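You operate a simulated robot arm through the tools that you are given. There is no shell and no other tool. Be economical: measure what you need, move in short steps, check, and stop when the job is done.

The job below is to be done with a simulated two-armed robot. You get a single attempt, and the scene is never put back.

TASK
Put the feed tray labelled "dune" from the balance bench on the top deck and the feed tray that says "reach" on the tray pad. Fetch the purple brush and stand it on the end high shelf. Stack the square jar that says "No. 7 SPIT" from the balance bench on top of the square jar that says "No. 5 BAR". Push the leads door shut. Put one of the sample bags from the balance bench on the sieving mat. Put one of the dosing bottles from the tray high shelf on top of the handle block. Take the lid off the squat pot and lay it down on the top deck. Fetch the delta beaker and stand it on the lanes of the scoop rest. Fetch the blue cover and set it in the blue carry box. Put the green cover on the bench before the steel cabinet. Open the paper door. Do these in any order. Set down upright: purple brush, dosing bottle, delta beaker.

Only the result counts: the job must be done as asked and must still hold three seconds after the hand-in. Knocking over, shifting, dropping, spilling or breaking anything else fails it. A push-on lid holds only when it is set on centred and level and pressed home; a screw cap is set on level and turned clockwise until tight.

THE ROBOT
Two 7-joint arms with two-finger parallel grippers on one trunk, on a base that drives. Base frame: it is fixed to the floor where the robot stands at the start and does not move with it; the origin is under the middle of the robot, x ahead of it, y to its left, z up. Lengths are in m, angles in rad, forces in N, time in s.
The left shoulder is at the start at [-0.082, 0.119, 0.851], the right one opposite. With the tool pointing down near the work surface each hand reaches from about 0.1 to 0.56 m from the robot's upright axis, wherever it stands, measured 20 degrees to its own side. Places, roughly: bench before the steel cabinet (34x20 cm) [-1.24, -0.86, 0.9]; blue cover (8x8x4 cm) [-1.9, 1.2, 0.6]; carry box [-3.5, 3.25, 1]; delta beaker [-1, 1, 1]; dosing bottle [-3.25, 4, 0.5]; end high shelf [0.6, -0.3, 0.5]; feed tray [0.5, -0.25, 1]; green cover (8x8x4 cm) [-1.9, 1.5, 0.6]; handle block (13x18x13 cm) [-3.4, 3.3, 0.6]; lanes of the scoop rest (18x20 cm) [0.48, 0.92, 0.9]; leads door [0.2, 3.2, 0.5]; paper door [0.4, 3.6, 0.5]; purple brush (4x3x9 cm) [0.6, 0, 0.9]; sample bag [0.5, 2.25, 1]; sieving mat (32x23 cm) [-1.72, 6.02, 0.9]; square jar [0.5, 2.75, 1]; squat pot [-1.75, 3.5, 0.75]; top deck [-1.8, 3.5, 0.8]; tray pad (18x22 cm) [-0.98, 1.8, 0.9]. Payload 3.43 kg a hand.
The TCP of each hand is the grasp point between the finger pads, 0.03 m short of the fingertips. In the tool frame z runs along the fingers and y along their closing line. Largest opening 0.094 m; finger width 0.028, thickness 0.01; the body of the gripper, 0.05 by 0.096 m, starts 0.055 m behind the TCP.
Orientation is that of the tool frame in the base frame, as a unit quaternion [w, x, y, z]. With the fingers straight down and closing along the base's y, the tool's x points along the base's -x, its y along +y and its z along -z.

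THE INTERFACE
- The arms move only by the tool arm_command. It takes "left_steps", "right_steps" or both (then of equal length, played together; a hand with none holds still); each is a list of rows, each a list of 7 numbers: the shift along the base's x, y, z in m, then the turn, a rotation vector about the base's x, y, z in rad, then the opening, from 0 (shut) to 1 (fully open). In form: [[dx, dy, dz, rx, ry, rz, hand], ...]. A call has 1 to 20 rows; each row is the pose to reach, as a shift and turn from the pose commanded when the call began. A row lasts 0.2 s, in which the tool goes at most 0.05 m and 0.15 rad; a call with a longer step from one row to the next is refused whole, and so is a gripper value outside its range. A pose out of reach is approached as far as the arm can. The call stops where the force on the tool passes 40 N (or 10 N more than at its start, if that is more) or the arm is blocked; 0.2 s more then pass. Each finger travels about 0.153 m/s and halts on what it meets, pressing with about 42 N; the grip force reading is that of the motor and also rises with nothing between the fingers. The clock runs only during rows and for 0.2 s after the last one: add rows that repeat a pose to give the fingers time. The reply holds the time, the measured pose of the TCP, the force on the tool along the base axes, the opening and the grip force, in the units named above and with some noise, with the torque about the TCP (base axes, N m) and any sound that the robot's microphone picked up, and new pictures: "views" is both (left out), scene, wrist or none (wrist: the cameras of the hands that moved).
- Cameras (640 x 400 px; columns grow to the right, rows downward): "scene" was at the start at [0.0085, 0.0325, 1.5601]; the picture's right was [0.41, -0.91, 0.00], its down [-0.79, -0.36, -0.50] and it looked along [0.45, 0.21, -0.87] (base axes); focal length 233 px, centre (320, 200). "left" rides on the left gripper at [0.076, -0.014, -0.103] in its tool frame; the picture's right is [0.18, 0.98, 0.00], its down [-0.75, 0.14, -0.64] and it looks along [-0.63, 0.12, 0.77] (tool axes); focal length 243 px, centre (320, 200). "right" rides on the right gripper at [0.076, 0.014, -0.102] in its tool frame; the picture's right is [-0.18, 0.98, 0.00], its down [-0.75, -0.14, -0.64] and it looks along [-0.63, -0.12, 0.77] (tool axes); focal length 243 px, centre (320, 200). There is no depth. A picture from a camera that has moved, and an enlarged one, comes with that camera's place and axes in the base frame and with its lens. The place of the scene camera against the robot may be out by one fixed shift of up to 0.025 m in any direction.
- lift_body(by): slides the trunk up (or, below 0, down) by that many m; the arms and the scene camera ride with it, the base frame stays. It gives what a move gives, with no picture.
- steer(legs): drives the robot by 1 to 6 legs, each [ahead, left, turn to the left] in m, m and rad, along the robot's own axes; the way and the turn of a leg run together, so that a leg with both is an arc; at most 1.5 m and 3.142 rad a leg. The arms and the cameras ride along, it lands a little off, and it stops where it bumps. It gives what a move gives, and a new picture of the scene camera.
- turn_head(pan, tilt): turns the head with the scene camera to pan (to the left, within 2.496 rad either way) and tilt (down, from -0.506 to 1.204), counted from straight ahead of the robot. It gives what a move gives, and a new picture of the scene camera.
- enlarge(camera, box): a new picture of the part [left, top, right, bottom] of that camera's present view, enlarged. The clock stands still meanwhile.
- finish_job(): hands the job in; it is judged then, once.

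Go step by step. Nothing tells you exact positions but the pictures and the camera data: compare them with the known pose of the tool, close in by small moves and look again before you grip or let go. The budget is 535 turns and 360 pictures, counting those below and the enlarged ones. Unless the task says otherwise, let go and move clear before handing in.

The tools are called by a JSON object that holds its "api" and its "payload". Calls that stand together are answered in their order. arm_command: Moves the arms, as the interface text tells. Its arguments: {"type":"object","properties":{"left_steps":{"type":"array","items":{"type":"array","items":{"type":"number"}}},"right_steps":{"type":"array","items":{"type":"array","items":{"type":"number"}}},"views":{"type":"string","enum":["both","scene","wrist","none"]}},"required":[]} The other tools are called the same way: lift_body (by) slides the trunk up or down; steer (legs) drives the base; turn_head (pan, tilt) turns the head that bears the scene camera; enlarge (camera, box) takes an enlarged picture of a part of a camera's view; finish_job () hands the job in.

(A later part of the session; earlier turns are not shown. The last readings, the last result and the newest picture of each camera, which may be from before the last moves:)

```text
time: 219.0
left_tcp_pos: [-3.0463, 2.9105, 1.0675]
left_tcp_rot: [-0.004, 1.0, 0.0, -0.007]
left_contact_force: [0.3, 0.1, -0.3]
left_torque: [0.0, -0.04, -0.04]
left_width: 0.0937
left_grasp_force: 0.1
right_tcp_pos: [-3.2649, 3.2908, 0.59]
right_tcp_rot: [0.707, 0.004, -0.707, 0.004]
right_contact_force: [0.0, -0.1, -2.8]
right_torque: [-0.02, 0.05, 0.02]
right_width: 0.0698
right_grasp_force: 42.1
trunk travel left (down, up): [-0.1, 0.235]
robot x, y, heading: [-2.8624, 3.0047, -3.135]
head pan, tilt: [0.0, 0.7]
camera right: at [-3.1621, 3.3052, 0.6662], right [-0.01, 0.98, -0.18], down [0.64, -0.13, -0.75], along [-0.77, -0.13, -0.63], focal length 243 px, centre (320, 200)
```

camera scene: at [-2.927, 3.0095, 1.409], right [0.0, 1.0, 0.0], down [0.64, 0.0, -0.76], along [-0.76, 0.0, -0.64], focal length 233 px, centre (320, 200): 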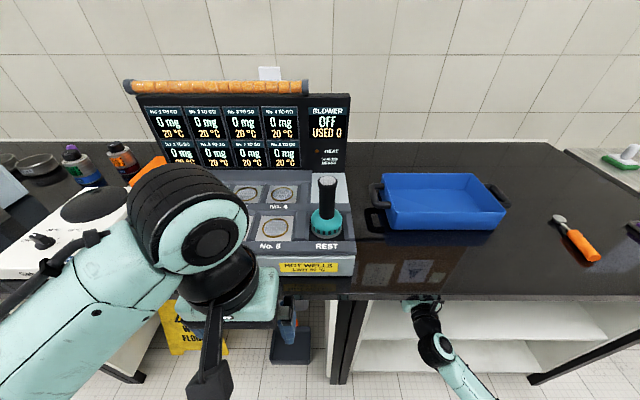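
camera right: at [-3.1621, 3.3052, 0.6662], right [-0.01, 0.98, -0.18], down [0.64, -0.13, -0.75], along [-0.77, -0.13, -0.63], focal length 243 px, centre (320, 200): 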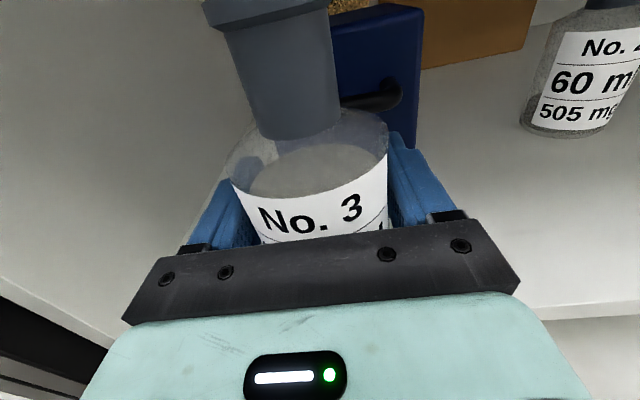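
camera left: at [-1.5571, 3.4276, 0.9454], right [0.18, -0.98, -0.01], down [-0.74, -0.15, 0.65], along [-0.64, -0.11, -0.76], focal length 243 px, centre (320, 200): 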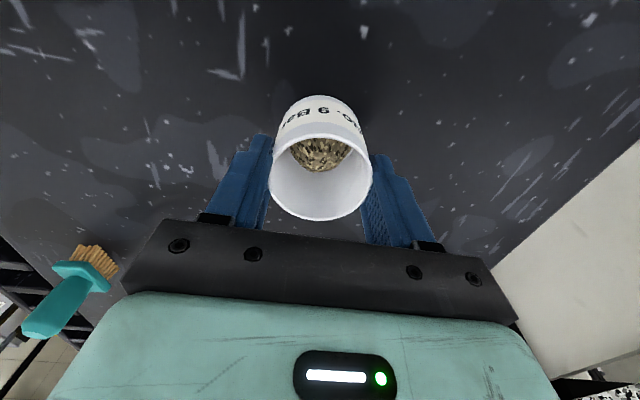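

{"api": "arm_command", "payload": {"right_steps": [[0, 0, -0.004, 0, 0, 0, 0], [0, 0, -0.008, 0, 0, 0, 0], [0, 0, -0.012, 0, 0, 0, 0], [0, 0, -0.016, 0, 0, 0, 0]], "views": "none"}}

```text
time: 220.0
left_tcp_pos: [-3.0467, 2.9103, 1.0665]
left_tcp_rot: [-0.004, 1.0, -0.001, -0.007]
left_contact_force: [0.3, 0.2, -0.2]
left_torque: [-0.03, -0.01, 0.04]
left_width: 0.0941
left_grasp_force: 0.1
right_tcp_pos: [-3.264, 3.2903, 0.5795]
right_tcp_rot: [0.71, 0.005, -0.705, 0.003]
right_contact_force: [-2.7, 2.2, 16.1]
right_torque: [-0.09, -0.54, 0.08]
right_width: 0.0697
right_grasp_force: 42.4
trunk travel left (down, up): [-0.1, 0.235]
robot x, y, heading: [-2.8601, 3.005, -3.14]
head pan, tilt: [0.0, 0.7]
```

Touched the shelf. Open, lower the hand ~33 mm, regrip.

{"api": "arm_command", "payload": {"right_steps": [[0, 0, 0.004, 0, 0, 0, 0], [0, 0, 0.004, 0, 0, 0, 0.3], [0, 0, 0.004, 0, 0, 0, 0.8], [0, 0, 0.002, 0, 0, 0, 1], [0, 0, -0.01, 0, 0, 0, 1], [0, 0, -0.02, 0, 0, 0, 1], [0, 0, -0.029, 0, 0, 0, 1], [0, 0, -0.029, 0, 0, 0, 1]], "views": "both"}}

```text
time: 221.8
left_tcp_pos: [-3.0476, 2.9096, 1.0675]
left_tcp_rot: [-0.004, 1.0, -0.001, -0.007]
left_contact_force: [-0.5, 0.4, 0.0]
left_torque: [0.02, 0.02, 0.01]
left_width: 0.0941
left_grasp_force: 0.0
right_tcp_pos: [-3.2651, 3.2895, 0.5461]
right_tcp_rot: [0.708, 0.004, -0.706, 0.004]
right_contact_force: [-0.1, -0.1, -0.9]
right_torque: [-0.01, 0.02, 0.0]
right_width: 0.0939
right_grasp_force: 0.1
trunk travel left (down, up): [-0.1, 0.235]
robot x, y, heading: [-2.8581, 3.0082, -3.139]
head pan, tilt: [0.0, 0.7]
camera scene: at [-2.9269, 3.0094, 1.409], right [0.0, 1.0, 0.0], down [0.64, 0.0, -0.76], along [-0.76, 0.0, -0.64], focal length 233 px, centre (320, 200)
camera right: at [-3.1618, 3.3045, 0.6216], right [-0.01, 0.98, -0.18], down [0.64, -0.13, -0.75], along [-0.77, -0.13, -0.63], focal length 243 px, centre (320, 200)
```

scene: 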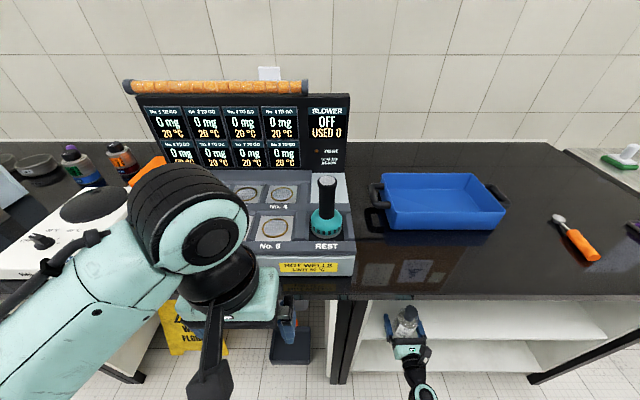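
right: 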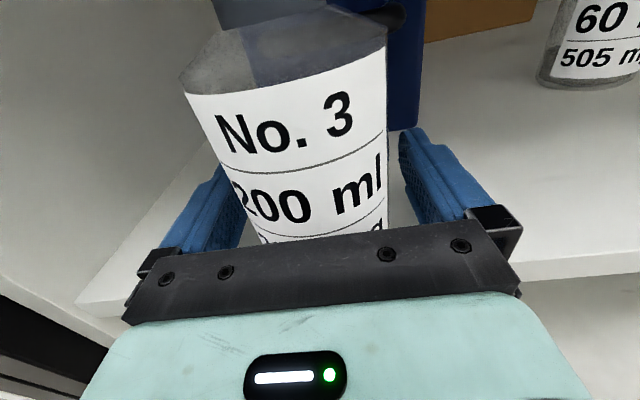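

{"api": "arm_command", "payload": {"right_steps": [[0, 0, 0, 0, 0, 0, 0.5], [0, 0, 0, 0, 0, 0, 0], [0, 0, 0, 0, 0, 0, 0], [0, 0, 0, 0, 0, 0, 0], [0, 0, 0.03, 0, 0, 0, 0], [0, 0, 0.07, 0, 0, 0, 0], [0, 0, 0.11, 0, 0, 0, 0], [0, 0.005, 0.144, 0, 0, 0, 0], [0, 0.005, 0.144, 0, 0, 0, 0]], "views": "wrist"}}

```text
time: 223.8
left_tcp_pos: [-3.0471, 2.9095, 1.0675]
left_tcp_rot: [-0.005, 1.0, 0.0, -0.007]
left_contact_force: [-0.2, -0.2, -0.7]
left_torque: [-0.02, 0.01, 0.01]
left_width: 0.0939
left_grasp_force: 0.2
right_tcp_pos: [-3.2649, 3.296, 0.6912]
right_tcp_rot: [0.708, 0.003, -0.706, 0.003]
right_contact_force: [-0.6, -0.4, -2.6]
right_torque: [-0.04, 0.03, -0.05]
right_width: 0.0698
right_grasp_force: 41.9
trunk travel left (down, up): [-0.1, 0.235]
robot x, y, heading: [-2.8581, 3.0071, -3.141]
head pan, tilt: [0.0, 0.7]
camera right: at [-3.162, 3.3102, 0.7663], right [-0.01, 0.98, -0.18], down [0.64, -0.13, -0.75], along [-0.77, -0.13, -0.63], focal length 243 px, centre (320, 200)
```

right: 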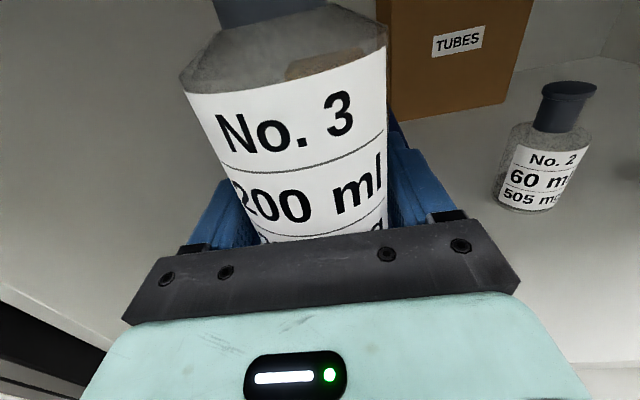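

{"api": "arm_command", "payload": {"right_steps": [[-0.03, 0, 0, 0, 0, 0, 0], [-0.06, 0, 0, 0, 0, 0, 0], [-0.09, 0, 0, 0, 0, 0, 0], [-0.12, 0, 0, 0, 0, 0, 0], [-0.15, 0, 0, 0, 0, 0, 0], [-0.18, 0, 0, 0, 0, 0, 0], [-0.21, 0, 0, 0, 0, 0, 0], [-0.22, 0, 0, 0, 0, 0, 0]], "views": "both"}}

```text
time: 225.6
left_tcp_pos: [-3.0473, 2.909, 1.0679]
left_tcp_rot: [-0.004, 1.0, -0.001, -0.007]
left_contact_force: [-0.3, 0.0, 0.5]
left_torque: [-0.03, -0.01, 0.03]
left_width: 0.0938
left_grasp_force: 0.0
right_tcp_pos: [-3.4846, 3.2944, 0.689]
right_tcp_rot: [0.708, 0.004, -0.706, 0.003]
right_contact_force: [1.5, -0.7, -3.3]
right_torque: [-0.02, -0.03, -0.05]
right_width: 0.0693
right_grasp_force: 41.9
trunk travel left (down, up): [-0.1, 0.235]
robot x, y, heading: [-2.8567, 3.0046, -3.14]
head pan, tilt: [0.0, 0.7]
camera scene: at [-2.927, 3.0094, 1.409], right [0.0, 1.0, 0.0], down [0.64, 0.0, -0.76], along [-0.76, 0.0, -0.64], focal length 233 px, centre (320, 200)
camera right: at [-3.382, 3.3099, 0.7651], right [-0.01, 0.98, -0.18], down [0.64, -0.13, -0.75], along [-0.77, -0.13, -0.63], focal length 243 px, centre (320, 200)
```

scene: 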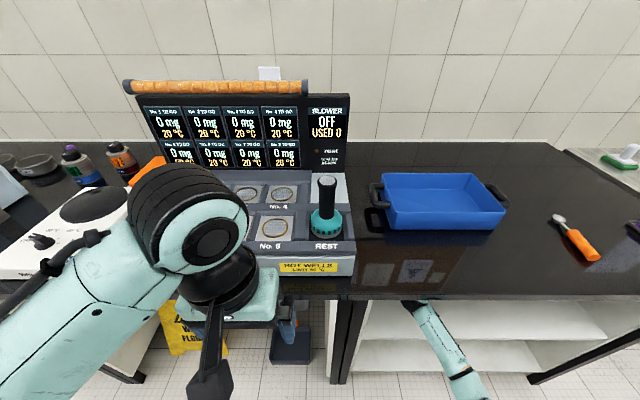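
right: 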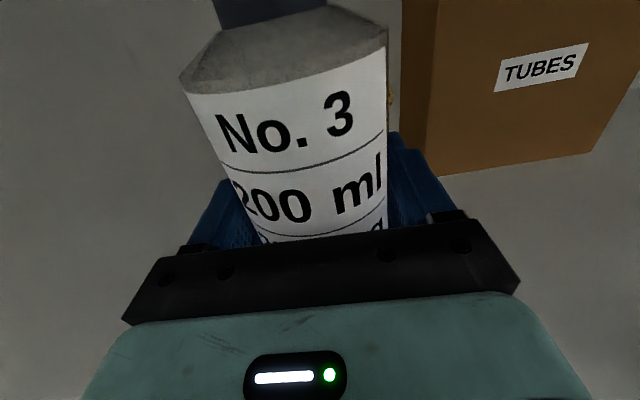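

{"api": "arm_command", "payload": {"right_steps": [[0, 0, -0.003, 0, 0, 0, 0], [0, 0, -0.006, 0, 0, 0, 0], [0, 0, -0.009, 0, 0, 0, 0], [0, 0, -0.012, 0, 0, 0, 0], [0, 0, -0.014, 0, 0, 0, 0]], "views": "none"}}

```text
time: 226.8
left_tcp_pos: [-3.0472, 2.9096, 1.067]
left_tcp_rot: [-0.004, 1.0, 0.0, -0.007]
left_contact_force: [0.2, -0.9, -0.4]
left_torque: [-0.02, -0.02, -0.01]
left_width: 0.094
left_grasp_force: 0.1
right_tcp_pos: [-3.4836, 3.2944, 0.6757]
right_tcp_rot: [0.708, 0.003, -0.707, 0.003]
right_contact_force: [0.4, -0.1, -2.0]
right_torque: [-0.03, 0.01, -0.02]
right_width: 0.0696
right_grasp_force: 42.1
trunk travel left (down, up): [-0.1, 0.235]
robot x, y, heading: [-2.855, 3.0061, -3.142]
head pan, tilt: [0.0, 0.7]
```

{"api": "arm_command", "payload": {"right_steps": [[0, 0, -0.003, 0, 0, 0, 0], [0, 0, -0.006, 0, 0, 0, 0], [0, 0, -0.009, 0, 0, 0, 0], [0, 0, -0.012, 0, 0, 0, 0]], "views": "wrist"}}

```text
time: 227.8
left_tcp_pos: [-3.0456, 2.9102, 1.0687]
left_tcp_rot: [-0.005, 1.0, -0.001, -0.007]
left_contact_force: [-1.0, -0.6, 0.3]
left_torque: [-0.01, 0.0, -0.02]
left_width: 0.0942
left_grasp_force: 0.0
right_tcp_pos: [-3.4855, 3.295, 0.6757]
right_tcp_rot: [0.713, 0.005, -0.701, 0.004]
right_contact_force: [1.4, 1.3, 8.3]
right_torque: [-0.25, -0.59, 0.14]
right_width: 0.07
right_grasp_force: 42.5
trunk travel left (down, up): [-0.1, 0.235]
robot x, y, heading: [-2.8562, 3.005, -3.138]
head pan, tilt: [0.0, 0.7]
stopped in row 4 (right hand): the force on the tool passed its limit at 42 N (the readings are from after the stop); the commanded pose is now the measured one
camera right: at [-3.3814, 3.3103, 0.7499], right [-0.02, 0.98, -0.18], down [0.63, -0.13, -0.77], along [-0.78, -0.13, -0.62], focal length 243 px, centre (320, 200)
```

right: 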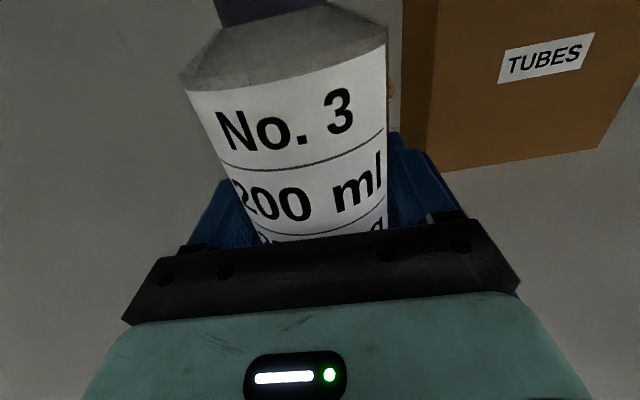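

{"api": "arm_command", "payload": {"right_steps": [[0, 0, 0.003, 0, 0, 0, 0], [0, 0, 0.003, 0, 0, 0, 0.15], [0, 0, 0.003, 0, 0, 0, 0.4], [0, 0, 0.003, 0, 0, 0, 0.8], [0, 0, 0.003, 0, 0, 0, 1], [0, 0, 0.003, 0, 0, 0, 1]], "views": "wrist"}}

```text
time: 229.2
left_tcp_pos: [-3.047, 2.9101, 1.0685]
left_tcp_rot: [-0.004, 1.0, -0.001, -0.006]
left_contact_force: [-0.2, -0.9, 0.0]
left_torque: [0.0, 0.02, 0.03]
left_width: 0.0941
left_grasp_force: 0.1
right_tcp_pos: [-3.4851, 3.2956, 0.677]
right_tcp_rot: [0.713, 0.005, -0.701, 0.004]
right_contact_force: [-0.1, -0.1, -0.4]
right_torque: [-0.02, -0.01, 0.02]
right_width: 0.094
right_grasp_force: 0.0
trunk travel left (down, up): [-0.1, 0.235]
robot x, y, heading: [-2.8551, 3.0046, -3.141]
head pan, tilt: [0.0, 0.7]
camera right: at [-3.3817, 3.3104, 0.7511], right [-0.01, 0.98, -0.18], down [0.63, -0.13, -0.76], along [-0.77, -0.13, -0.62], focal length 243 px, centre (320, 200)
```

right: 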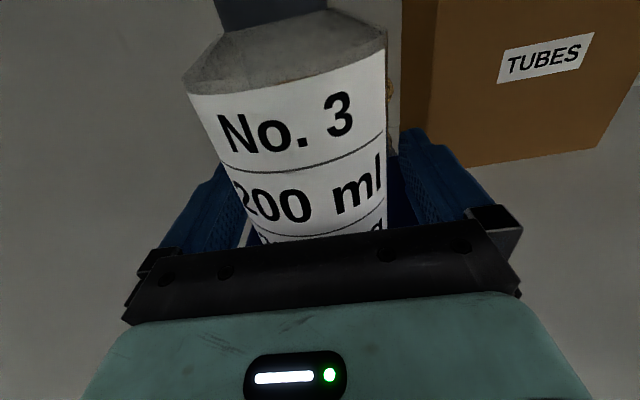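

Bottle stands; withdraw straight back.

{"api": "arm_command", "payload": {"right_steps": [[0.04, 0, 0, 0, 0, 0, 1], [0.08, 0, 0, 0, 0, 0, 1], [0.12, 0, 0, 0, 0, 0, 1], [0.16, 0, 0, 0, 0, 0, 1], [0.2, 0, 0, 0, 0, 0, 1], [0.24, 0, 0, 0, 0, 0, 1], [0.28, 0, 0, 0, 0, 0, 1]], "views": "wrist"}}

```text
time: 230.8
left_tcp_pos: [-3.0468, 2.9105, 1.0676]
left_tcp_rot: [-0.004, 1.0, -0.002, -0.007]
left_contact_force: [0.2, 0.2, 0.0]
left_torque: [-0.02, 0.0, -0.01]
left_width: 0.0939
left_grasp_force: 0.1
right_tcp_pos: [-3.2045, 3.2964, 0.6747]
right_tcp_rot: [0.712, 0.005, -0.702, 0.003]
right_contact_force: [-0.4, 0.1, 0.3]
right_torque: [0.03, -0.05, 0.0]
right_width: 0.0941
right_grasp_force: 0.0
trunk travel left (down, up): [-0.1, 0.235]
robot x, y, heading: [-2.858, 3.005, -3.138]
head pan, tilt: [0.0, 0.7]
camera right: at [-3.1007, 3.3109, 0.749], right [-0.01, 0.98, -0.18], down [0.63, -0.13, -0.76], along [-0.78, -0.13, -0.62], focal length 243 px, centre (320, 200)
```

right: 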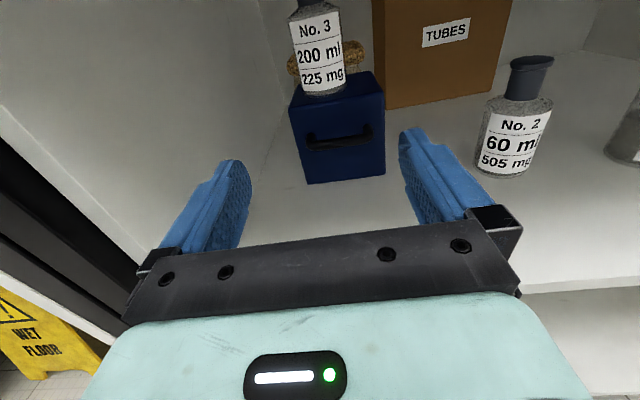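

Bottle stands on the handle block. Next, the covers on the island's far side: back off and drive along that aisle.

{"api": "steer", "payload": {"legs": [[-0.22, 0, 0], [0, 0, 1.571], [1.3, 0, 0]]}}

{"api": "turn_head", "payload": {"pan": 0.8, "tilt": 0.5}}

```text
time: 242.6
left_tcp_pos: [-2.4686, 1.5169, 1.067]
left_tcp_rot: [0.001, 0.69, 0.724, -0.008]
left_contact_force: [-0.8, 0.1, 0.7]
left_torque: [-0.03, 0.0, -0.01]
left_width: 0.0938
left_grasp_force: 0.1
right_tcp_pos: [-2.845, 1.3402, 0.6739]
right_tcp_rot: [0.487, 0.512, -0.479, 0.52]
right_contact_force: [0.4, -0.1, 1.0]
right_torque: [-0.03, -0.01, -0.01]
right_width: 0.0939
right_grasp_force: 0.0
trunk travel left (down, up): [-0.1, 0.235]
robot x, y, heading: [-2.5722, 1.7013, -1.524]
head pan, tilt: [0.0, 0.7]
camera scene: at [-2.5764, 1.6456, 1.409], right [-1.0, -0.05, 0.0], down [-0.03, 0.64, -0.76], along [0.04, -0.76, -0.64], focal length 233 px, centre (320, 200)
```

scene: 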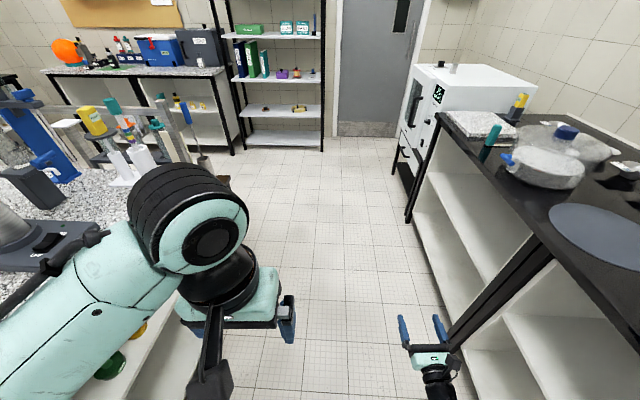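

```text
time: 243.7
left_tcp_pos: [-2.4672, 1.5175, 1.0678]
left_tcp_rot: [0.002, 0.689, 0.724, -0.008]
left_contact_force: [0.1, 0.0, -0.6]
left_torque: [0.01, 0.0, 0.01]
left_width: 0.0942
left_grasp_force: 0.1
right_tcp_pos: [-2.8464, 1.3402, 0.6745]
right_tcp_rot: [0.488, 0.512, -0.48, 0.519]
right_contact_force: [-0.4, 0.8, 0.7]
right_torque: [-0.03, -0.04, 0.03]
right_width: 0.0939
right_grasp_force: 0.0
trunk travel left (down, up): [-0.1, 0.235]
robot x, y, heading: [-2.5717, 1.7025, -1.515]
head pan, tilt: [0.799, 0.499]
camera scene: at [-2.5124, 1.6706, 1.4267], right [-0.66, -0.75, 0.0], down [-0.36, 0.32, -0.88], along [0.66, -0.58, -0.48], focal length 233 px, centre (320, 200)
```

scene: 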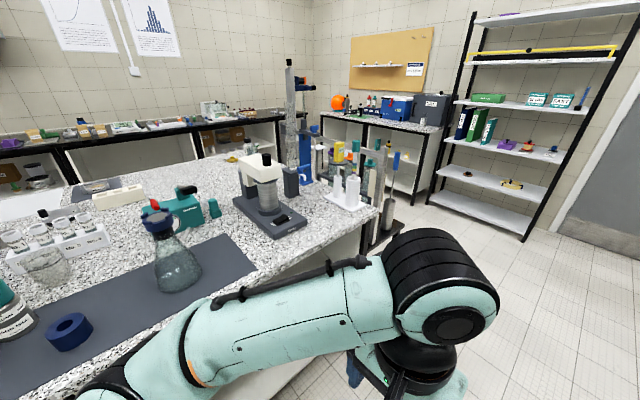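

{"api": "steer", "payload": {"legs": [[0, -0.12, 0], [0, 0, 1.52], [0, -0.25, 0]]}}

{"api": "turn_head", "payload": {"pan": 0, "tilt": 0.8}}

{"api": "enlarge", "payload": {"camera": "right", "box": [0, 0, 640, 400]}}

```text
time: 251.5
left_tcp_pos: [-2.5048, 1.5396, 1.0679]
left_tcp_rot: [0.006, 0.004, 1.0, -0.005]
left_contact_force: [-0.5, -0.8, 0.4]
left_torque: [0.01, 0.0, 0.04]
left_width: 0.0937
left_grasp_force: 0.1
right_tcp_pos: [-2.3499, 1.1522, 0.675]
right_tcp_rot: [-0.001, 0.701, 0.002, 0.713]
right_contact_force: [-0.4, -0.5, -0.5]
right_torque: [0.03, 0.0, 0.05]
right_width: 0.0943
right_grasp_force: 0.2
trunk travel left (down, up): [-0.1, 0.235]
robot x, y, heading: [-2.6952, 1.445, -0.004]
head pan, tilt: [0.799, 0.499]
camera scene: at [-2.6619, 1.5156, 1.4267], right [0.71, -0.7, 0.0], down [-0.34, -0.34, -0.88], along [0.61, 0.63, -0.48], focal length 233 px, centre (320, 200)
```

scene: 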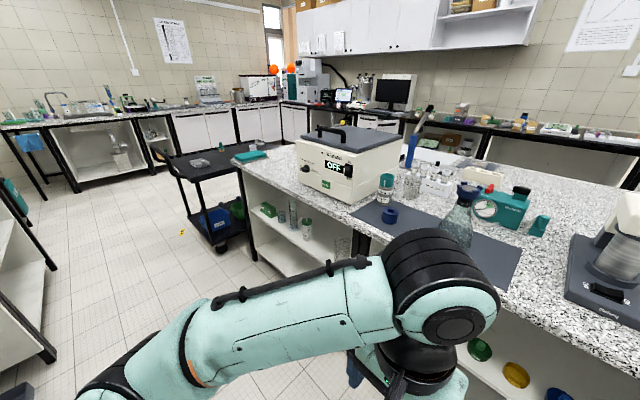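

```text
time: 252.7
left_tcp_pos: [-2.5044, 1.5398, 1.0679]
left_tcp_rot: [0.007, 0.004, 1.0, -0.004]
left_contact_force: [0.9, 0.2, -0.5]
left_torque: [0.02, -0.02, -0.01]
left_width: 0.094
left_grasp_force: 0.1
right_tcp_pos: [-2.3473, 1.1509, 0.674]
right_tcp_rot: [-0.002, 0.701, 0.003, 0.713]
right_contact_force: [0.6, 0.0, -0.3]
right_torque: [0.05, 0.0, 0.0]
right_width: 0.0941
right_grasp_force: 0.0
trunk travel left (down, up): [-0.1, 0.235]
robot x, y, heading: [-2.6954, 1.447, -0.004]
head pan, tilt: [0.0, 0.799]
camera scene: at [-2.6449, 1.4506, 1.4007], right [0.0, -1.0, 0.0], down [-0.72, 0.0, -0.7], along [0.7, 0.0, -0.72], focal length 233 px, centre (320, 200)
```

scene: 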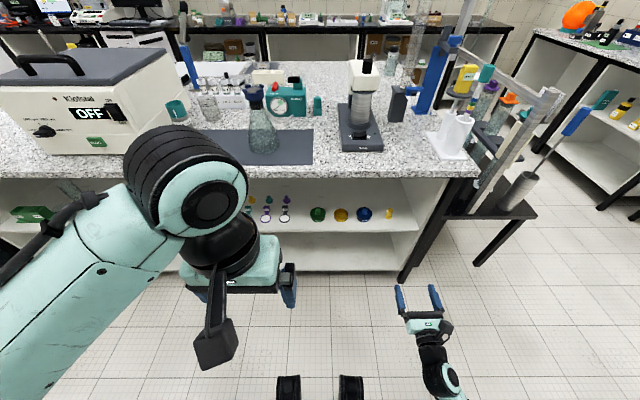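

```text
1.00 times, centred on (320, 200) of right (not enlarged: the box is as wide or as high as the picture)
camera zoom: at [-2.4516, 1.1365, 0.7487], right [0.01, -0.98, -0.18], down [-0.63, 0.14, -0.76], along [0.78, 0.12, -0.62], focal length 243 px, centre (320, 200)
```

zoom: 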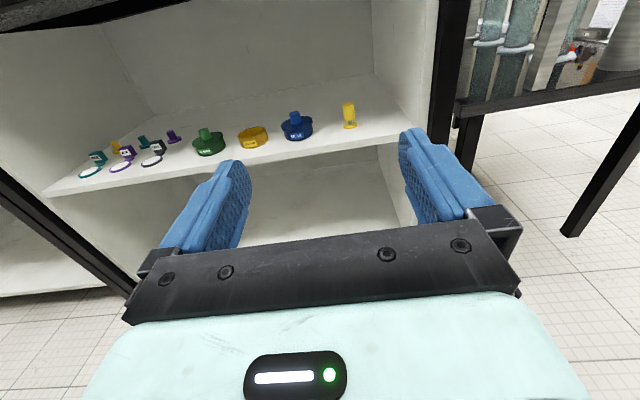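

{"api": "enlarge", "payload": {"camera": "right", "box": [180, 90, 340, 170]}}

```text
4.00 times, centred on (260, 130) of right
camera zoom: at [-2.4516, 1.1365, 0.7487], right [0.01, -0.98, -0.18], down [-0.63, 0.14, -0.76], along [0.78, 0.12, -0.62], focal length 970 px, centre (560, 480)
```

zoom: 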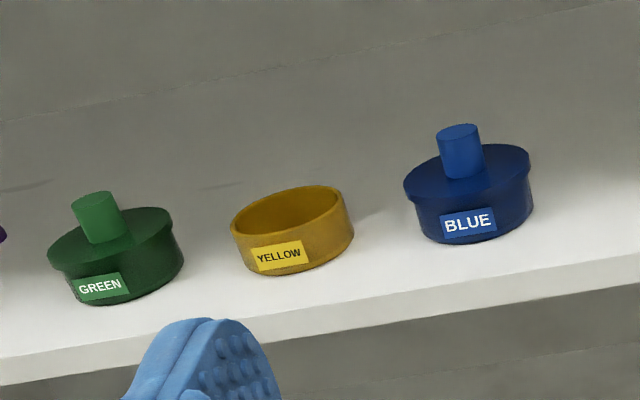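

The covers are knobbed lids on the GREEN and BLUE bowls: blue knob at about (-1.886, 1.236), z 0.541–0.568. I'll take the blue one with the right hand.

{"api": "steer", "payload": {"legs": [[0.2, 0.085, 0]]}}

{"api": "arm_command", "payload": {"right_steps": [[0.02, 0, -0.04, 0, 0, 0, 1], [0.04, 0, -0.08, 0, 0, 0, 1], [0.06, 0, -0.11, 0, 0, 0, 1], [0.08, 0, -0.115, 0, 0, 0, 1], [0.11, 0, -0.115, 0, 0, 0, 1], [0.11, 0, -0.115, 0, 0, 0, 1]], "views": "wrist"}}

```text
time: 254.3
left_tcp_pos: [-2.2998, 1.6235, 1.0673]
left_tcp_rot: [0.007, 0.002, 1.0, -0.003]
left_contact_force: [0.2, 0.4, -0.3]
left_torque: [-0.02, 0.03, 0.03]
left_width: 0.094
left_grasp_force: 0.1
right_tcp_pos: [-2.143, 1.2374, 0.6743]
right_tcp_rot: [-0.002, 0.702, 0.003, 0.712]
right_contact_force: [0.5, -0.6, 0.1]
right_torque: [0.02, 0.02, -0.02]
right_width: 0.0942
right_grasp_force: 0.1
trunk travel left (down, up): [-0.1, 0.235]
robot x, y, heading: [-2.49, 1.5263, -0.0]
head pan, tilt: [0.0, 0.799]
camera scene: at [-2.4414, 1.5346, 1.4007], right [0.0, -1.0, 0.0], down [-0.72, 0.0, -0.7], along [0.7, 0.0, -0.72], focal length 233 px, centre (320, 200)
```

scene: 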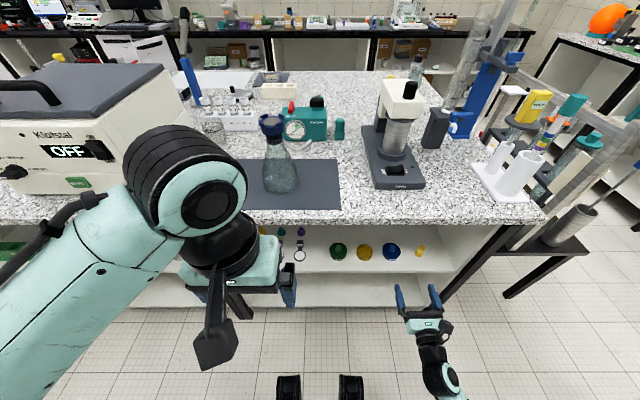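

```text
time: 255.8
left_tcp_pos: [-2.3014, 1.6232, 1.0673]
left_tcp_rot: [0.007, 0.002, 1.0, -0.004]
left_contact_force: [0.1, -0.1, -0.3]
left_torque: [0.03, 0.03, 0.03]
left_width: 0.0937
left_grasp_force: 0.2
right_tcp_pos: [-2.0331, 1.2347, 0.5586]
right_tcp_rot: [-0.003, 0.701, 0.004, 0.713]
right_contact_force: [-0.2, 0.1, 0.8]
right_torque: [-0.01, -0.03, 0.01]
right_width: 0.0941
right_grasp_force: 0.0
trunk travel left (down, up): [-0.1, 0.235]
robot x, y, heading: [-2.4873, 1.5275, -0.004]
head pan, tilt: [0.0, 0.799]
camera right: at [-2.1372, 1.2188, 0.6336], right [0.01, -0.98, -0.18], down [-0.63, 0.13, -0.76], along [0.78, 0.12, -0.62], focal length 243 px, centre (320, 200)
```

right: 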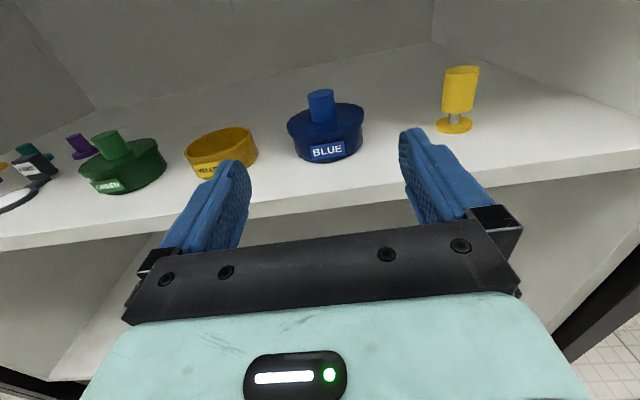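

{"api": "arm_command", "payload": {"right_steps": [[0.04, 0, 0, 0, 0, 0, 1], [0.08, 0, 0, 0, 0, 0, 1], [0.12, 0, 0, 0, 0, 0, 1], [0.145, 0, 0, 0, 0, 0, 1], [0.145, 0, 0, 0, 0, 0, 0.6], [0.145, 0, 0, 0, 0, 0, 0.3], [0.145, 0, 0, 0, 0, 0, 0], [0.145, 0, 0, 0, 0, 0, 0], [0.145, 0, 0, 0, 0, 0, 0]], "views": "wrist"}}

```text
time: 256.6
left_tcp_pos: [-2.2993, 1.6227, 1.0664]
left_tcp_rot: [0.006, 0.004, 1.0, -0.003]
left_contact_force: [1.0, -0.2, 0.2]
left_torque: [0.05, 0.13, -0.01]
left_width: 0.0938
left_grasp_force: 0.0
right_tcp_pos: [-1.9267, 1.2373, 0.5574]
right_tcp_rot: [-0.005, 0.701, 0.004, 0.713]
right_contact_force: [-56.8, 10.7, 18.9]
right_torque: [0.02, 3.76, -1.54]
right_width: 0.0939
right_grasp_force: 0.1
trunk travel left (down, up): [-0.1, 0.235]
robot x, y, heading: [-2.494, 1.5298, -0.005]
head pan, tilt: [0.0, 0.799]
stopped in row 4 (right hand): the force on the tool passed its limit at 237 N (the readings are from after the stop); the commanded pose is now the measured one
camera right: at [-2.0302, 1.2201, 0.6322], right [0.01, -0.98, -0.18], down [-0.63, 0.13, -0.76], along [0.78, 0.13, -0.62], focal length 243 px, centre (320, 200)
```

right: 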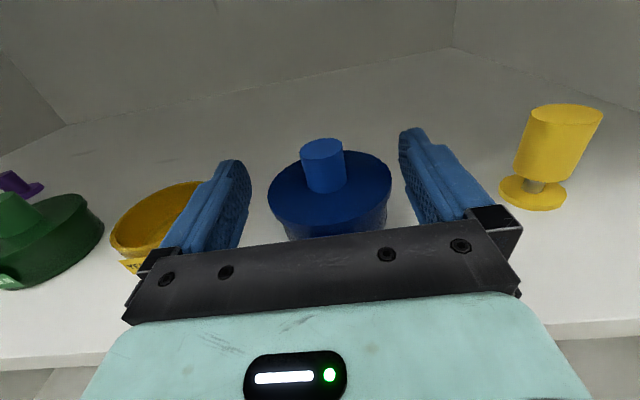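

The wrist hit the shelf edge (fixed). I'll back off, tilt the hand 20° nose-down and grip near the fingertips.

{"api": "arm_command", "payload": {"right_steps": [[-0.03, 0, 0.01, 0, 0, 0, 1], [-0.06, 0, 0.03, 0, 0.12, 0, 1], [-0.06, -0.001, 0.03, 0, 0.24, 0, 1], [-0.06, -0.001, 0.03, 0, 0.365, 0, 1], [-0.06, -0.001, 0.03, 0, 0.365, 0, 1]], "views": "wrist"}}

```text
time: 257.8
left_tcp_pos: [-2.3006, 1.6237, 1.0653]
left_tcp_rot: [0.006, 0.003, 1.0, -0.004]
left_contact_force: [-1.2, 0.9, -0.3]
left_torque: [0.02, -0.03, 0.01]
left_width: 0.0938
left_grasp_force: 0.0
right_tcp_pos: [-1.9844, 1.2339, 0.586]
right_tcp_rot: [-0.004, 0.82, 0.003, 0.573]
right_contact_force: [0.1, -0.3, 0.8]
right_torque: [0.01, 0.02, 0.0]
right_width: 0.0939
right_grasp_force: 0.1
trunk travel left (down, up): [-0.1, 0.235]
robot x, y, heading: [-2.4924, 1.5303, -0.005]
head pan, tilt: [0.0, 0.799]
camera right: at [-2.0548, 1.218, 0.6933], right [-0.05, -0.98, -0.18], down [-0.86, 0.14, -0.49], along [0.5, 0.12, -0.86], focal length 243 px, centre (320, 200)
```

right: 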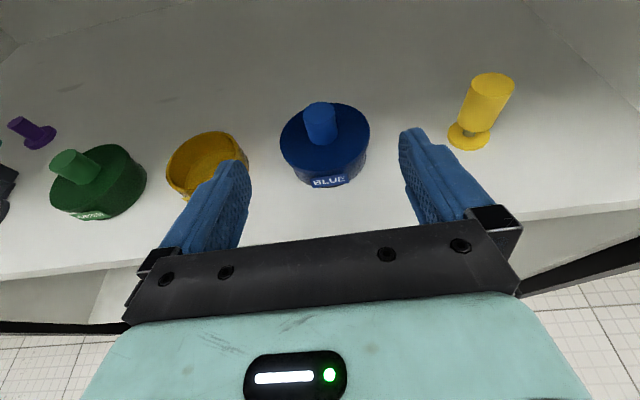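

{"api": "arm_command", "payload": {"right_steps": [[0.035, -0.001, -0.005, 0, 0, 0, 1], [0.07, -0.001, -0.012, 0, 0, 0, 1], [0.073, -0.001, -0.02, 0, 0, 0, 1], [0.073, -0.001, -0.02, 0, 0, 0, 1]], "views": "wrist"}}

```text
time: 258.8
left_tcp_pos: [-2.2993, 1.623, 1.0663]
left_tcp_rot: [0.006, 0.004, 1.0, -0.003]
left_contact_force: [0.6, 0.3, -0.7]
left_torque: [0.0, -0.02, -0.01]
left_width: 0.0941
left_grasp_force: 0.2
right_tcp_pos: [-1.9108, 1.2331, 0.5667]
right_tcp_rot: [-0.005, 0.819, 0.003, 0.573]
right_contact_force: [0.7, -0.2, 0.5]
right_torque: [0.02, 0.02, -0.01]
right_width: 0.0941
right_grasp_force: 0.1
trunk travel left (down, up): [-0.1, 0.235]
robot x, y, heading: [-2.4922, 1.5288, -0.006]
head pan, tilt: [0.0, 0.799]
camera right: at [-1.9807, 1.2164, 0.6733], right [-0.05, -0.98, -0.18], down [-0.86, 0.14, -0.49], along [0.5, 0.13, -0.86], focal length 243 px, centre (320, 200)
```

right: 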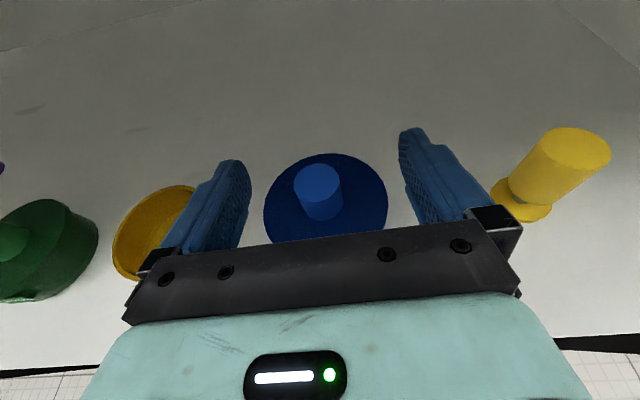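

{"api": "arm_command", "payload": {"right_steps": [[-0.006, 0, 0, 0, 0, 0, 0.7], [-0.006, 0, 0, 0, 0, 0, 0.4], [-0.006, 0, 0, 0, 0, 0, 0.1], [-0.006, 0, 0, 0, 0, 0, 0], [-0.006, 0, 0, 0, 0, 0, 0], [-0.006, 0, 0.005, 0, 0, 0, 0], [-0.006, 0, 0.012, 0, 0, 0, 0], [-0.006, 0, 0.02, 0, 0, 0, 0]], "views": "wrist"}}

```text
time: 260.6
left_tcp_pos: [-2.3001, 1.6237, 1.0662]
left_tcp_rot: [0.007, 0.003, 1.0, -0.004]
left_contact_force: [-0.7, 0.1, 0.2]
left_torque: [0.01, 0.02, 0.01]
left_width: 0.0938
left_grasp_force: 0.1
right_tcp_pos: [-1.9186, 1.2335, 0.586]
right_tcp_rot: [-0.004, 0.821, 0.002, 0.571]
right_contact_force: [-0.9, -0.3, 0.5]
right_torque: [-0.04, -0.01, 0.03]
right_width: 0.0231
right_grasp_force: 41.6
trunk travel left (down, up): [-0.1, 0.235]
robot x, y, heading: [-2.4898, 1.5282, -0.003]
head pan, tilt: [0.0, 0.799]
camera right: at [-1.9875, 1.2167, 0.6908], right [-0.06, -0.98, -0.18], down [-0.86, 0.14, -0.48], along [0.5, 0.12, -0.86], focal length 243 px, centre (320, 200)
```

right: 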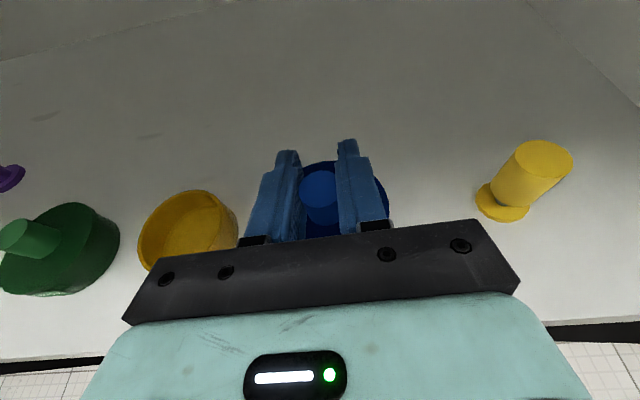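

{"api": "arm_command", "payload": {"right_steps": [[0, 0, 0.02, 0, 0, 0, 0], [0, 0, 0.04, 0, 0, 0, 0], [-0.03, 0, 0.06, 0, 0, 0, 0], [-0.07, 0, 0.07, 0, 0, 0, 0], [-0.11, 0, 0.07, 0, 0, 0, 0]], "views": "wrist"}}

```text
time: 261.8
left_tcp_pos: [-2.3013, 1.622, 1.0678]
left_tcp_rot: [0.007, 0.003, 1.0, -0.005]
left_contact_force: [-0.1, -0.8, -0.3]
left_torque: [-0.03, 0.01, -0.01]
left_width: 0.0941
left_grasp_force: 0.2
right_tcp_pos: [-2.0288, 1.2343, 0.6577]
right_tcp_rot: [-0.003, 0.819, 0.002, 0.574]
right_contact_force: [0.8, 0.0, 0.7]
right_torque: [-0.03, 0.04, 0.03]
right_width: 0.023
right_grasp_force: 41.9
trunk travel left (down, up): [-0.1, 0.235]
robot x, y, heading: [-2.4909, 1.5298, 0.0]
head pan, tilt: [0.0, 0.799]
camera right: at [-2.0986, 1.2181, 0.7636], right [-0.06, -0.98, -0.18], down [-0.86, 0.14, -0.49], along [0.5, 0.13, -0.85], focal length 243 px, centre (320, 200)
```

right: 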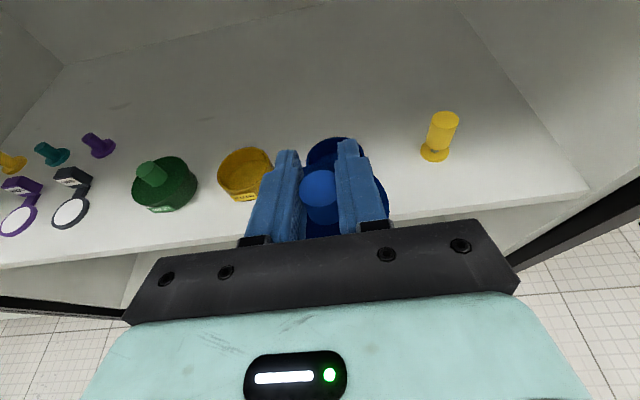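

Blue cover is off; its bowl stays. Back off, and set up the left hand the same way (mirrored) for the green cover.

{"api": "arm_command", "payload": {"right_steps": [[-0.04, 0, 0, 0, 0, 0, 0], [-0.08, 0, 0, 0, 0, 0, 0], [-0.11, 0, 0, 0, 0, 0, 0]], "views": "none"}}

{"api": "steer", "payload": {"legs": [[-0.25, 0, 0]]}}

{"api": "arm_command", "payload": {"left_steps": [[0.02, 0.03, -0.02, 0, 0, 0.143, 1], [0.04, 0.06, -0.04, 0, 0, 0.286, 1], [0.06, 0.08, -0.06, 0, 0, 0.429, 1], [0.08, 0.1, -0.08, 0, 0, 0.572, 1], [0.1, 0.12, -0.1, 0, 0, 0.715, 1], [0.11, 0.14, -0.12, 0, 0, 0.858, 1], [0.11, 0.14, -0.13, 0, 0, 1.0, 1], [0.11, 0.14, -0.13, 0, 0, 1.143, 1], [0.11, 0.14, -0.13, 0, 0, 1.286, 1], [0.11, 0.14, -0.13, 0, 0, 1.43, 1], [0.11, 0.14, -0.13, 0, 0, 1.57, 1]], "views": "none"}}

{"api": "arm_command", "payload": {"left_steps": [[0, 0, 0, -0.143, 0, 0, 1], [0, 0, 0, -0.286, 0, 0, 1], [0, 0, 0, -0.429, 0, 0, 1], [0, 0, 0, -0.572, 0, 0, 1], [0, 0, 0, -0.715, 0, 0, 1], [0, 0, 0, -0.858, 0, 0, 1], [0, 0, 0, -1.0, 0, 0, 1], [0, 0, 0, -1.143, 0, 0, 1], [0, 0, 0, -1.286, 0, 0, 1], [0, 0, 0, -1.43, 0, 0, 1], [0, 0, 0, -1.57, 0, 0, 1]], "views": "scene"}}

```text
time: 262.6
left_tcp_pos: [-2.3015, 1.6223, 1.0673]
left_tcp_rot: [0.006, 0.003, 1.0, -0.004]
left_contact_force: [0.1, 0.9, 0.5]
left_torque: [0.0, -0.01, -0.01]
left_width: 0.0939
left_grasp_force: 0.1
right_tcp_pos: [-2.1385, 1.2324, 0.6587]
right_tcp_rot: [-0.004, 0.819, 0.002, 0.573]
right_contact_force: [0.0, 0.3, -0.1]
right_torque: [-0.04, 0.02, 0.0]
right_width: 0.0229
right_grasp_force: 42.4
trunk travel left (down, up): [-0.1, 0.235]
robot x, y, heading: [-2.4957, 1.5268, -0.005]
head pan, tilt: [0.0, 0.799]
```

```text
time: 264.4
left_tcp_pos: [-2.5489, 1.6241, 1.0668]
left_tcp_rot: [0.006, 0.002, 1.0, -0.004]
left_contact_force: [0.3, -0.5, 0.5]
left_torque: [-0.01, -0.01, 0.02]
left_width: 0.0938
left_grasp_force: 0.1
right_tcp_pos: [-2.387, 1.235, 0.6574]
right_tcp_rot: [-0.004, 0.819, 0.003, 0.574]
right_contact_force: [-0.1, 0.0, -0.4]
right_torque: [0.05, -0.06, 0.0]
right_width: 0.023
right_grasp_force: 42.1
trunk travel left (down, up): [-0.1, 0.235]
robot x, y, heading: [-2.7419, 1.53, -0.003]
head pan, tilt: [0.0, 0.799]
camera scene: at [-2.691, 1.5351, 1.4007], right [0.0, -1.0, 0.0], down [-0.72, 0.0, -0.7], along [0.7, 0.0, -0.72], focal length 233 px, centre (320, 200)
```

scene: 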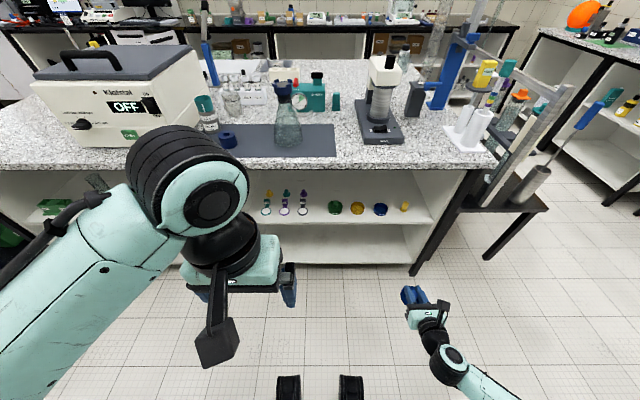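

```text
time: 266.8
left_tcp_pos: [-2.4386, 1.7631, 0.9371]
left_tcp_rot: [0.007, -0.706, 0.708, 0.002]
left_contact_force: [-0.2, -0.1, 0.4]
left_torque: [0.02, 0.04, -0.03]
left_width: 0.0936
left_grasp_force: 0.0
right_tcp_pos: [-2.3858, 1.2351, 0.6569]
right_tcp_rot: [-0.004, 0.819, 0.002, 0.573]
right_contact_force: [0.6, -0.1, 0.6]
right_torque: [0.02, -0.02, 0.0]
right_width: 0.023
right_grasp_force: 41.7
trunk travel left (down, up): [-0.1, 0.235]
robot x, y, heading: [-2.7366, 1.5291, -0.003]
head pan, tilt: [0.0, 0.799]
```

```text
time: 269.2
left_tcp_pos: [-2.4382, 1.7639, 0.9359]
left_tcp_rot: [-0.494, -0.502, 0.503, -0.5]
left_contact_force: [0.3, 0.3, 0.2]
left_torque: [-0.03, 0.01, -0.03]
left_width: 0.0942
left_grasp_force: 0.1
right_tcp_pos: [-2.3849, 1.2345, 0.6589]
right_tcp_rot: [-0.005, 0.819, 0.003, 0.573]
right_contact_force: [-0.1, -0.1, -1.8]
right_torque: [-0.02, 0.01, 0.0]
right_width: 0.0229
right_grasp_force: 42.2
trunk travel left (down, up): [-0.1, 0.235]
robot x, y, heading: [-2.7392, 1.5283, -0.002]
head pan, tilt: [0.0, 0.799]
camera scene: at [-2.6903, 1.5352, 1.4007], right [0.0, -1.0, 0.0], down [-0.72, 0.0, -0.7], along [0.7, 0.0, -0.72], focal length 233 px, centre (320, 200)
```

scene: 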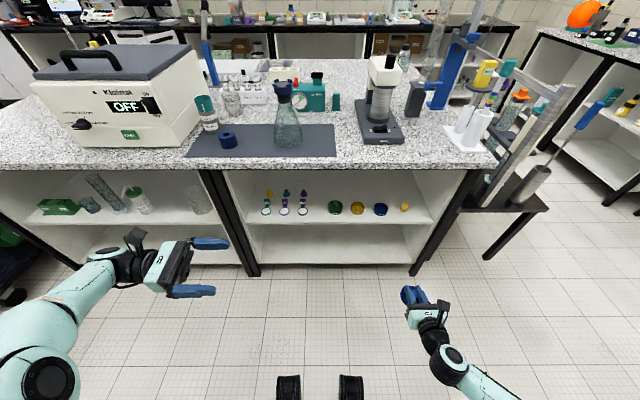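

{"api": "arm_command", "payload": {"left_steps": [[0, 0.01, -0.02, 0, 0, 0.143, 1], [0, 0.02, -0.04, 0, 0, 0.286, 1], [0, 0.03, -0.06, 0, 0, 0.429, 1], [0, 0.03, -0.08, 0, 0, 0.572, 1], [0, 0.03, -0.1, 0, 0, 0.715, 1], [0, 0.03, -0.12, 0, 0, 0.858, 1], [0, 0.03, -0.14, 0, 0, 1.0, 1], [0, 0.03, -0.17, 0, 0, 1.143, 1], [0, 0.03, -0.2, 0, 0, 1.286, 1], [0, 0.03, -0.23, 0, 0, 1.43, 1], [0, 0.03, -0.25, 0, 0, 1.57, 1]], "views": "none"}}

{"api": "arm_command", "payload": {"left_steps": [[0, 0, 0, 0, 0.12, 0, 1], [0, 0, 0, 0, 0.24, 0, 1], [0, 0, 0, 0, 0.35, 0, 1], [0, 0, 0, 0, 0.35, 0, 1]], "views": "both"}}

```text
time: 271.6
left_tcp_pos: [-2.4308, 1.7981, 0.6798]
left_tcp_rot: [-0.005, 0.711, 0.0, 0.703]
left_contact_force: [0.1, 0.4, -0.6]
left_torque: [0.01, 0.01, 0.04]
left_width: 0.094
left_grasp_force: 0.0
left hand out of reach, approached as far as the arm can: row 10, 11
right_tcp_pos: [-2.3869, 1.2344, 0.6582]
right_tcp_rot: [-0.005, 0.819, 0.003, 0.573]
right_contact_force: [0.8, -0.4, -0.9]
right_torque: [-0.01, 0.0, -0.01]
right_width: 0.0226
right_grasp_force: 42.4
trunk travel left (down, up): [-0.1, 0.235]
robot x, y, heading: [-2.742, 1.5316, -0.004]
head pan, tilt: [0.0, 0.799]
```

```text
time: 272.6
left_tcp_pos: [-2.4117, 1.807, 0.6723]
left_tcp_rot: [-0.004, 0.824, 0.0, 0.567]
left_contact_force: [0.6, -0.2, -0.5]
left_torque: [0.01, 0.03, 0.01]
left_width: 0.094
left_grasp_force: 0.0
left hand out of reach, approached as far as the arm can: row 1, 2, 3, 4
right_tcp_pos: [-2.3863, 1.2351, 0.6578]
right_tcp_rot: [-0.005, 0.819, 0.004, 0.573]
right_contact_force: [0.0, 0.2, 0.2]
right_torque: [-0.01, 0.03, 0.02]
right_width: 0.0229
right_grasp_force: 42.0
trunk travel left (down, up): [-0.1, 0.235]
robot x, y, heading: [-2.7402, 1.529, -0.007]
head pan, tilt: [0.0, 0.799]
camera scene: at [-2.6903, 1.5351, 1.4007], right [0.0, -1.0, 0.0], down [-0.72, 0.0, -0.7], along [0.7, 0.0, -0.72], focal length 233 px, centre (320, 200)
camera left: at [-2.4809, 1.8203, 0.7803], right [0.07, -0.98, 0.16], down [-0.87, -0.14, -0.48], along [0.49, -0.11, -0.86], focal length 243 px, centre (320, 200)
```

scene: 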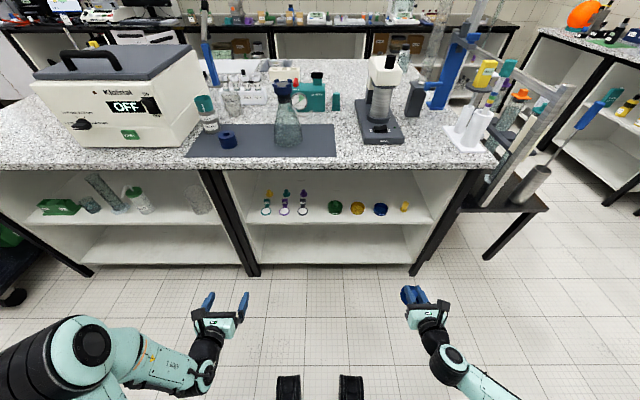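
left: 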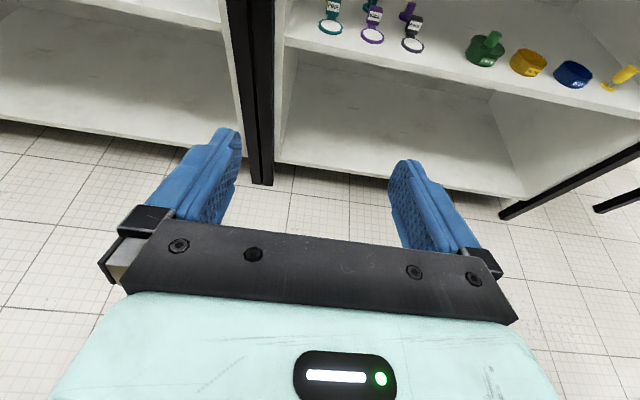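

{"api": "steer", "payload": {"legs": [[0.22, -0.14, 0]]}}

{"api": "arm_command", "payload": {"left_steps": [[0.02, -0.04, -0.02, 0, 0, 0, 1], [0.04, -0.08, -0.04, 0, 0, 0, 1], [0.06, -0.12, -0.06, 0, 0, 0, 1], [0.08, -0.16, -0.08, 0, 0, 0, 1], [0.1, -0.195, -0.08, 0, 0, 0, 1], [0.1, -0.195, -0.08, 0, 0, 0, 1]], "views": "both"}}

```text
time: 274.5
left_tcp_pos: [-2.1949, 1.6675, 0.6744]
left_tcp_rot: [-0.004, 0.823, 0.0, 0.568]
left_contact_force: [0.3, 0.0, 0.1]
left_torque: [0.0, 0.0, 0.03]
left_width: 0.094
left_grasp_force: 0.0
right_tcp_pos: [-2.1693, 1.095, 0.6583]
right_tcp_rot: [-0.005, 0.819, 0.003, 0.573]
right_contact_force: [-0.2, 0.1, 0.4]
right_torque: [0.01, 0.0, 0.0]
right_width: 0.0228
right_grasp_force: 42.5
trunk travel left (down, up): [-0.1, 0.235]
robot x, y, heading: [-2.5242, 1.3891, 0.0]
head pan, tilt: [0.0, 0.799]
camera scene: at [-2.4734, 1.3954, 1.4007], right [0.0, -1.0, 0.0], down [-0.72, 0.0, -0.7], along [0.7, 0.0, -0.72], focal length 233 px, centre (320, 200)
```

scene: 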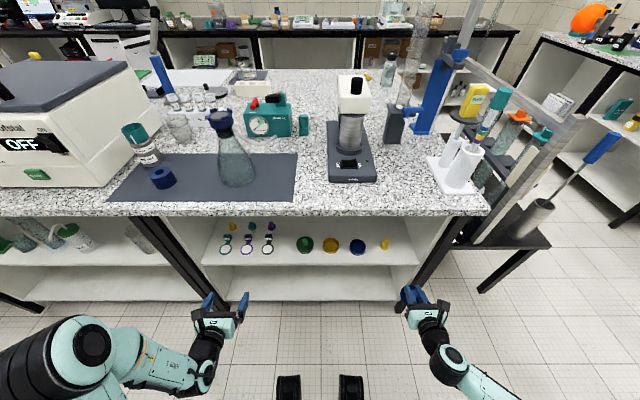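

```text
time: 275.9
left_tcp_pos: [-2.1693, 1.5996, 0.6193]
left_tcp_rot: [0.009, 0.816, -0.028, 0.577]
left_contact_force: [-0.7, -0.2, -0.5]
left_torque: [0.0, -0.01, 0.0]
left_width: 0.0937
left_grasp_force: 0.0
left hand out of reach, approached as far as the arm can: row 1, 2, 3, 4, 5, 6
right_tcp_pos: [-2.1689, 1.0945, 0.6575]
right_tcp_rot: [-0.005, 0.819, 0.003, 0.573]
right_contact_force: [-0.6, -0.4, 0.2]
right_torque: [0.01, -0.01, -0.01]
right_width: 0.0229
right_grasp_force: 42.1
trunk travel left (down, up): [-0.1, 0.235]
robot x, y, heading: [-2.5216, 1.393, 0.002]
head pan, tilt: [0.0, 0.799]
camera scene: at [-2.474, 1.3955, 1.4007], right [0.0, -1.0, 0.0], down [-0.72, 0.0, -0.7], along [0.7, 0.0, -0.72], focal length 233 px, centre (320, 200)
camera left: at [-2.2395, 1.6178, 0.7247], right [0.0, -0.99, 0.16], down [-0.86, -0.08, -0.5], along [0.5, -0.13, -0.85], focal length 243 px, centre (320, 200)
```

scene: 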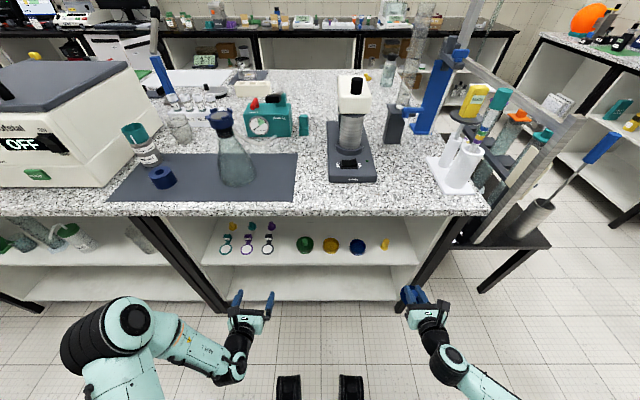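
left: 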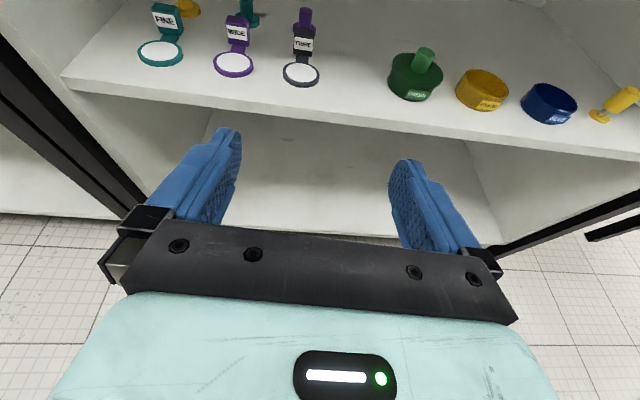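

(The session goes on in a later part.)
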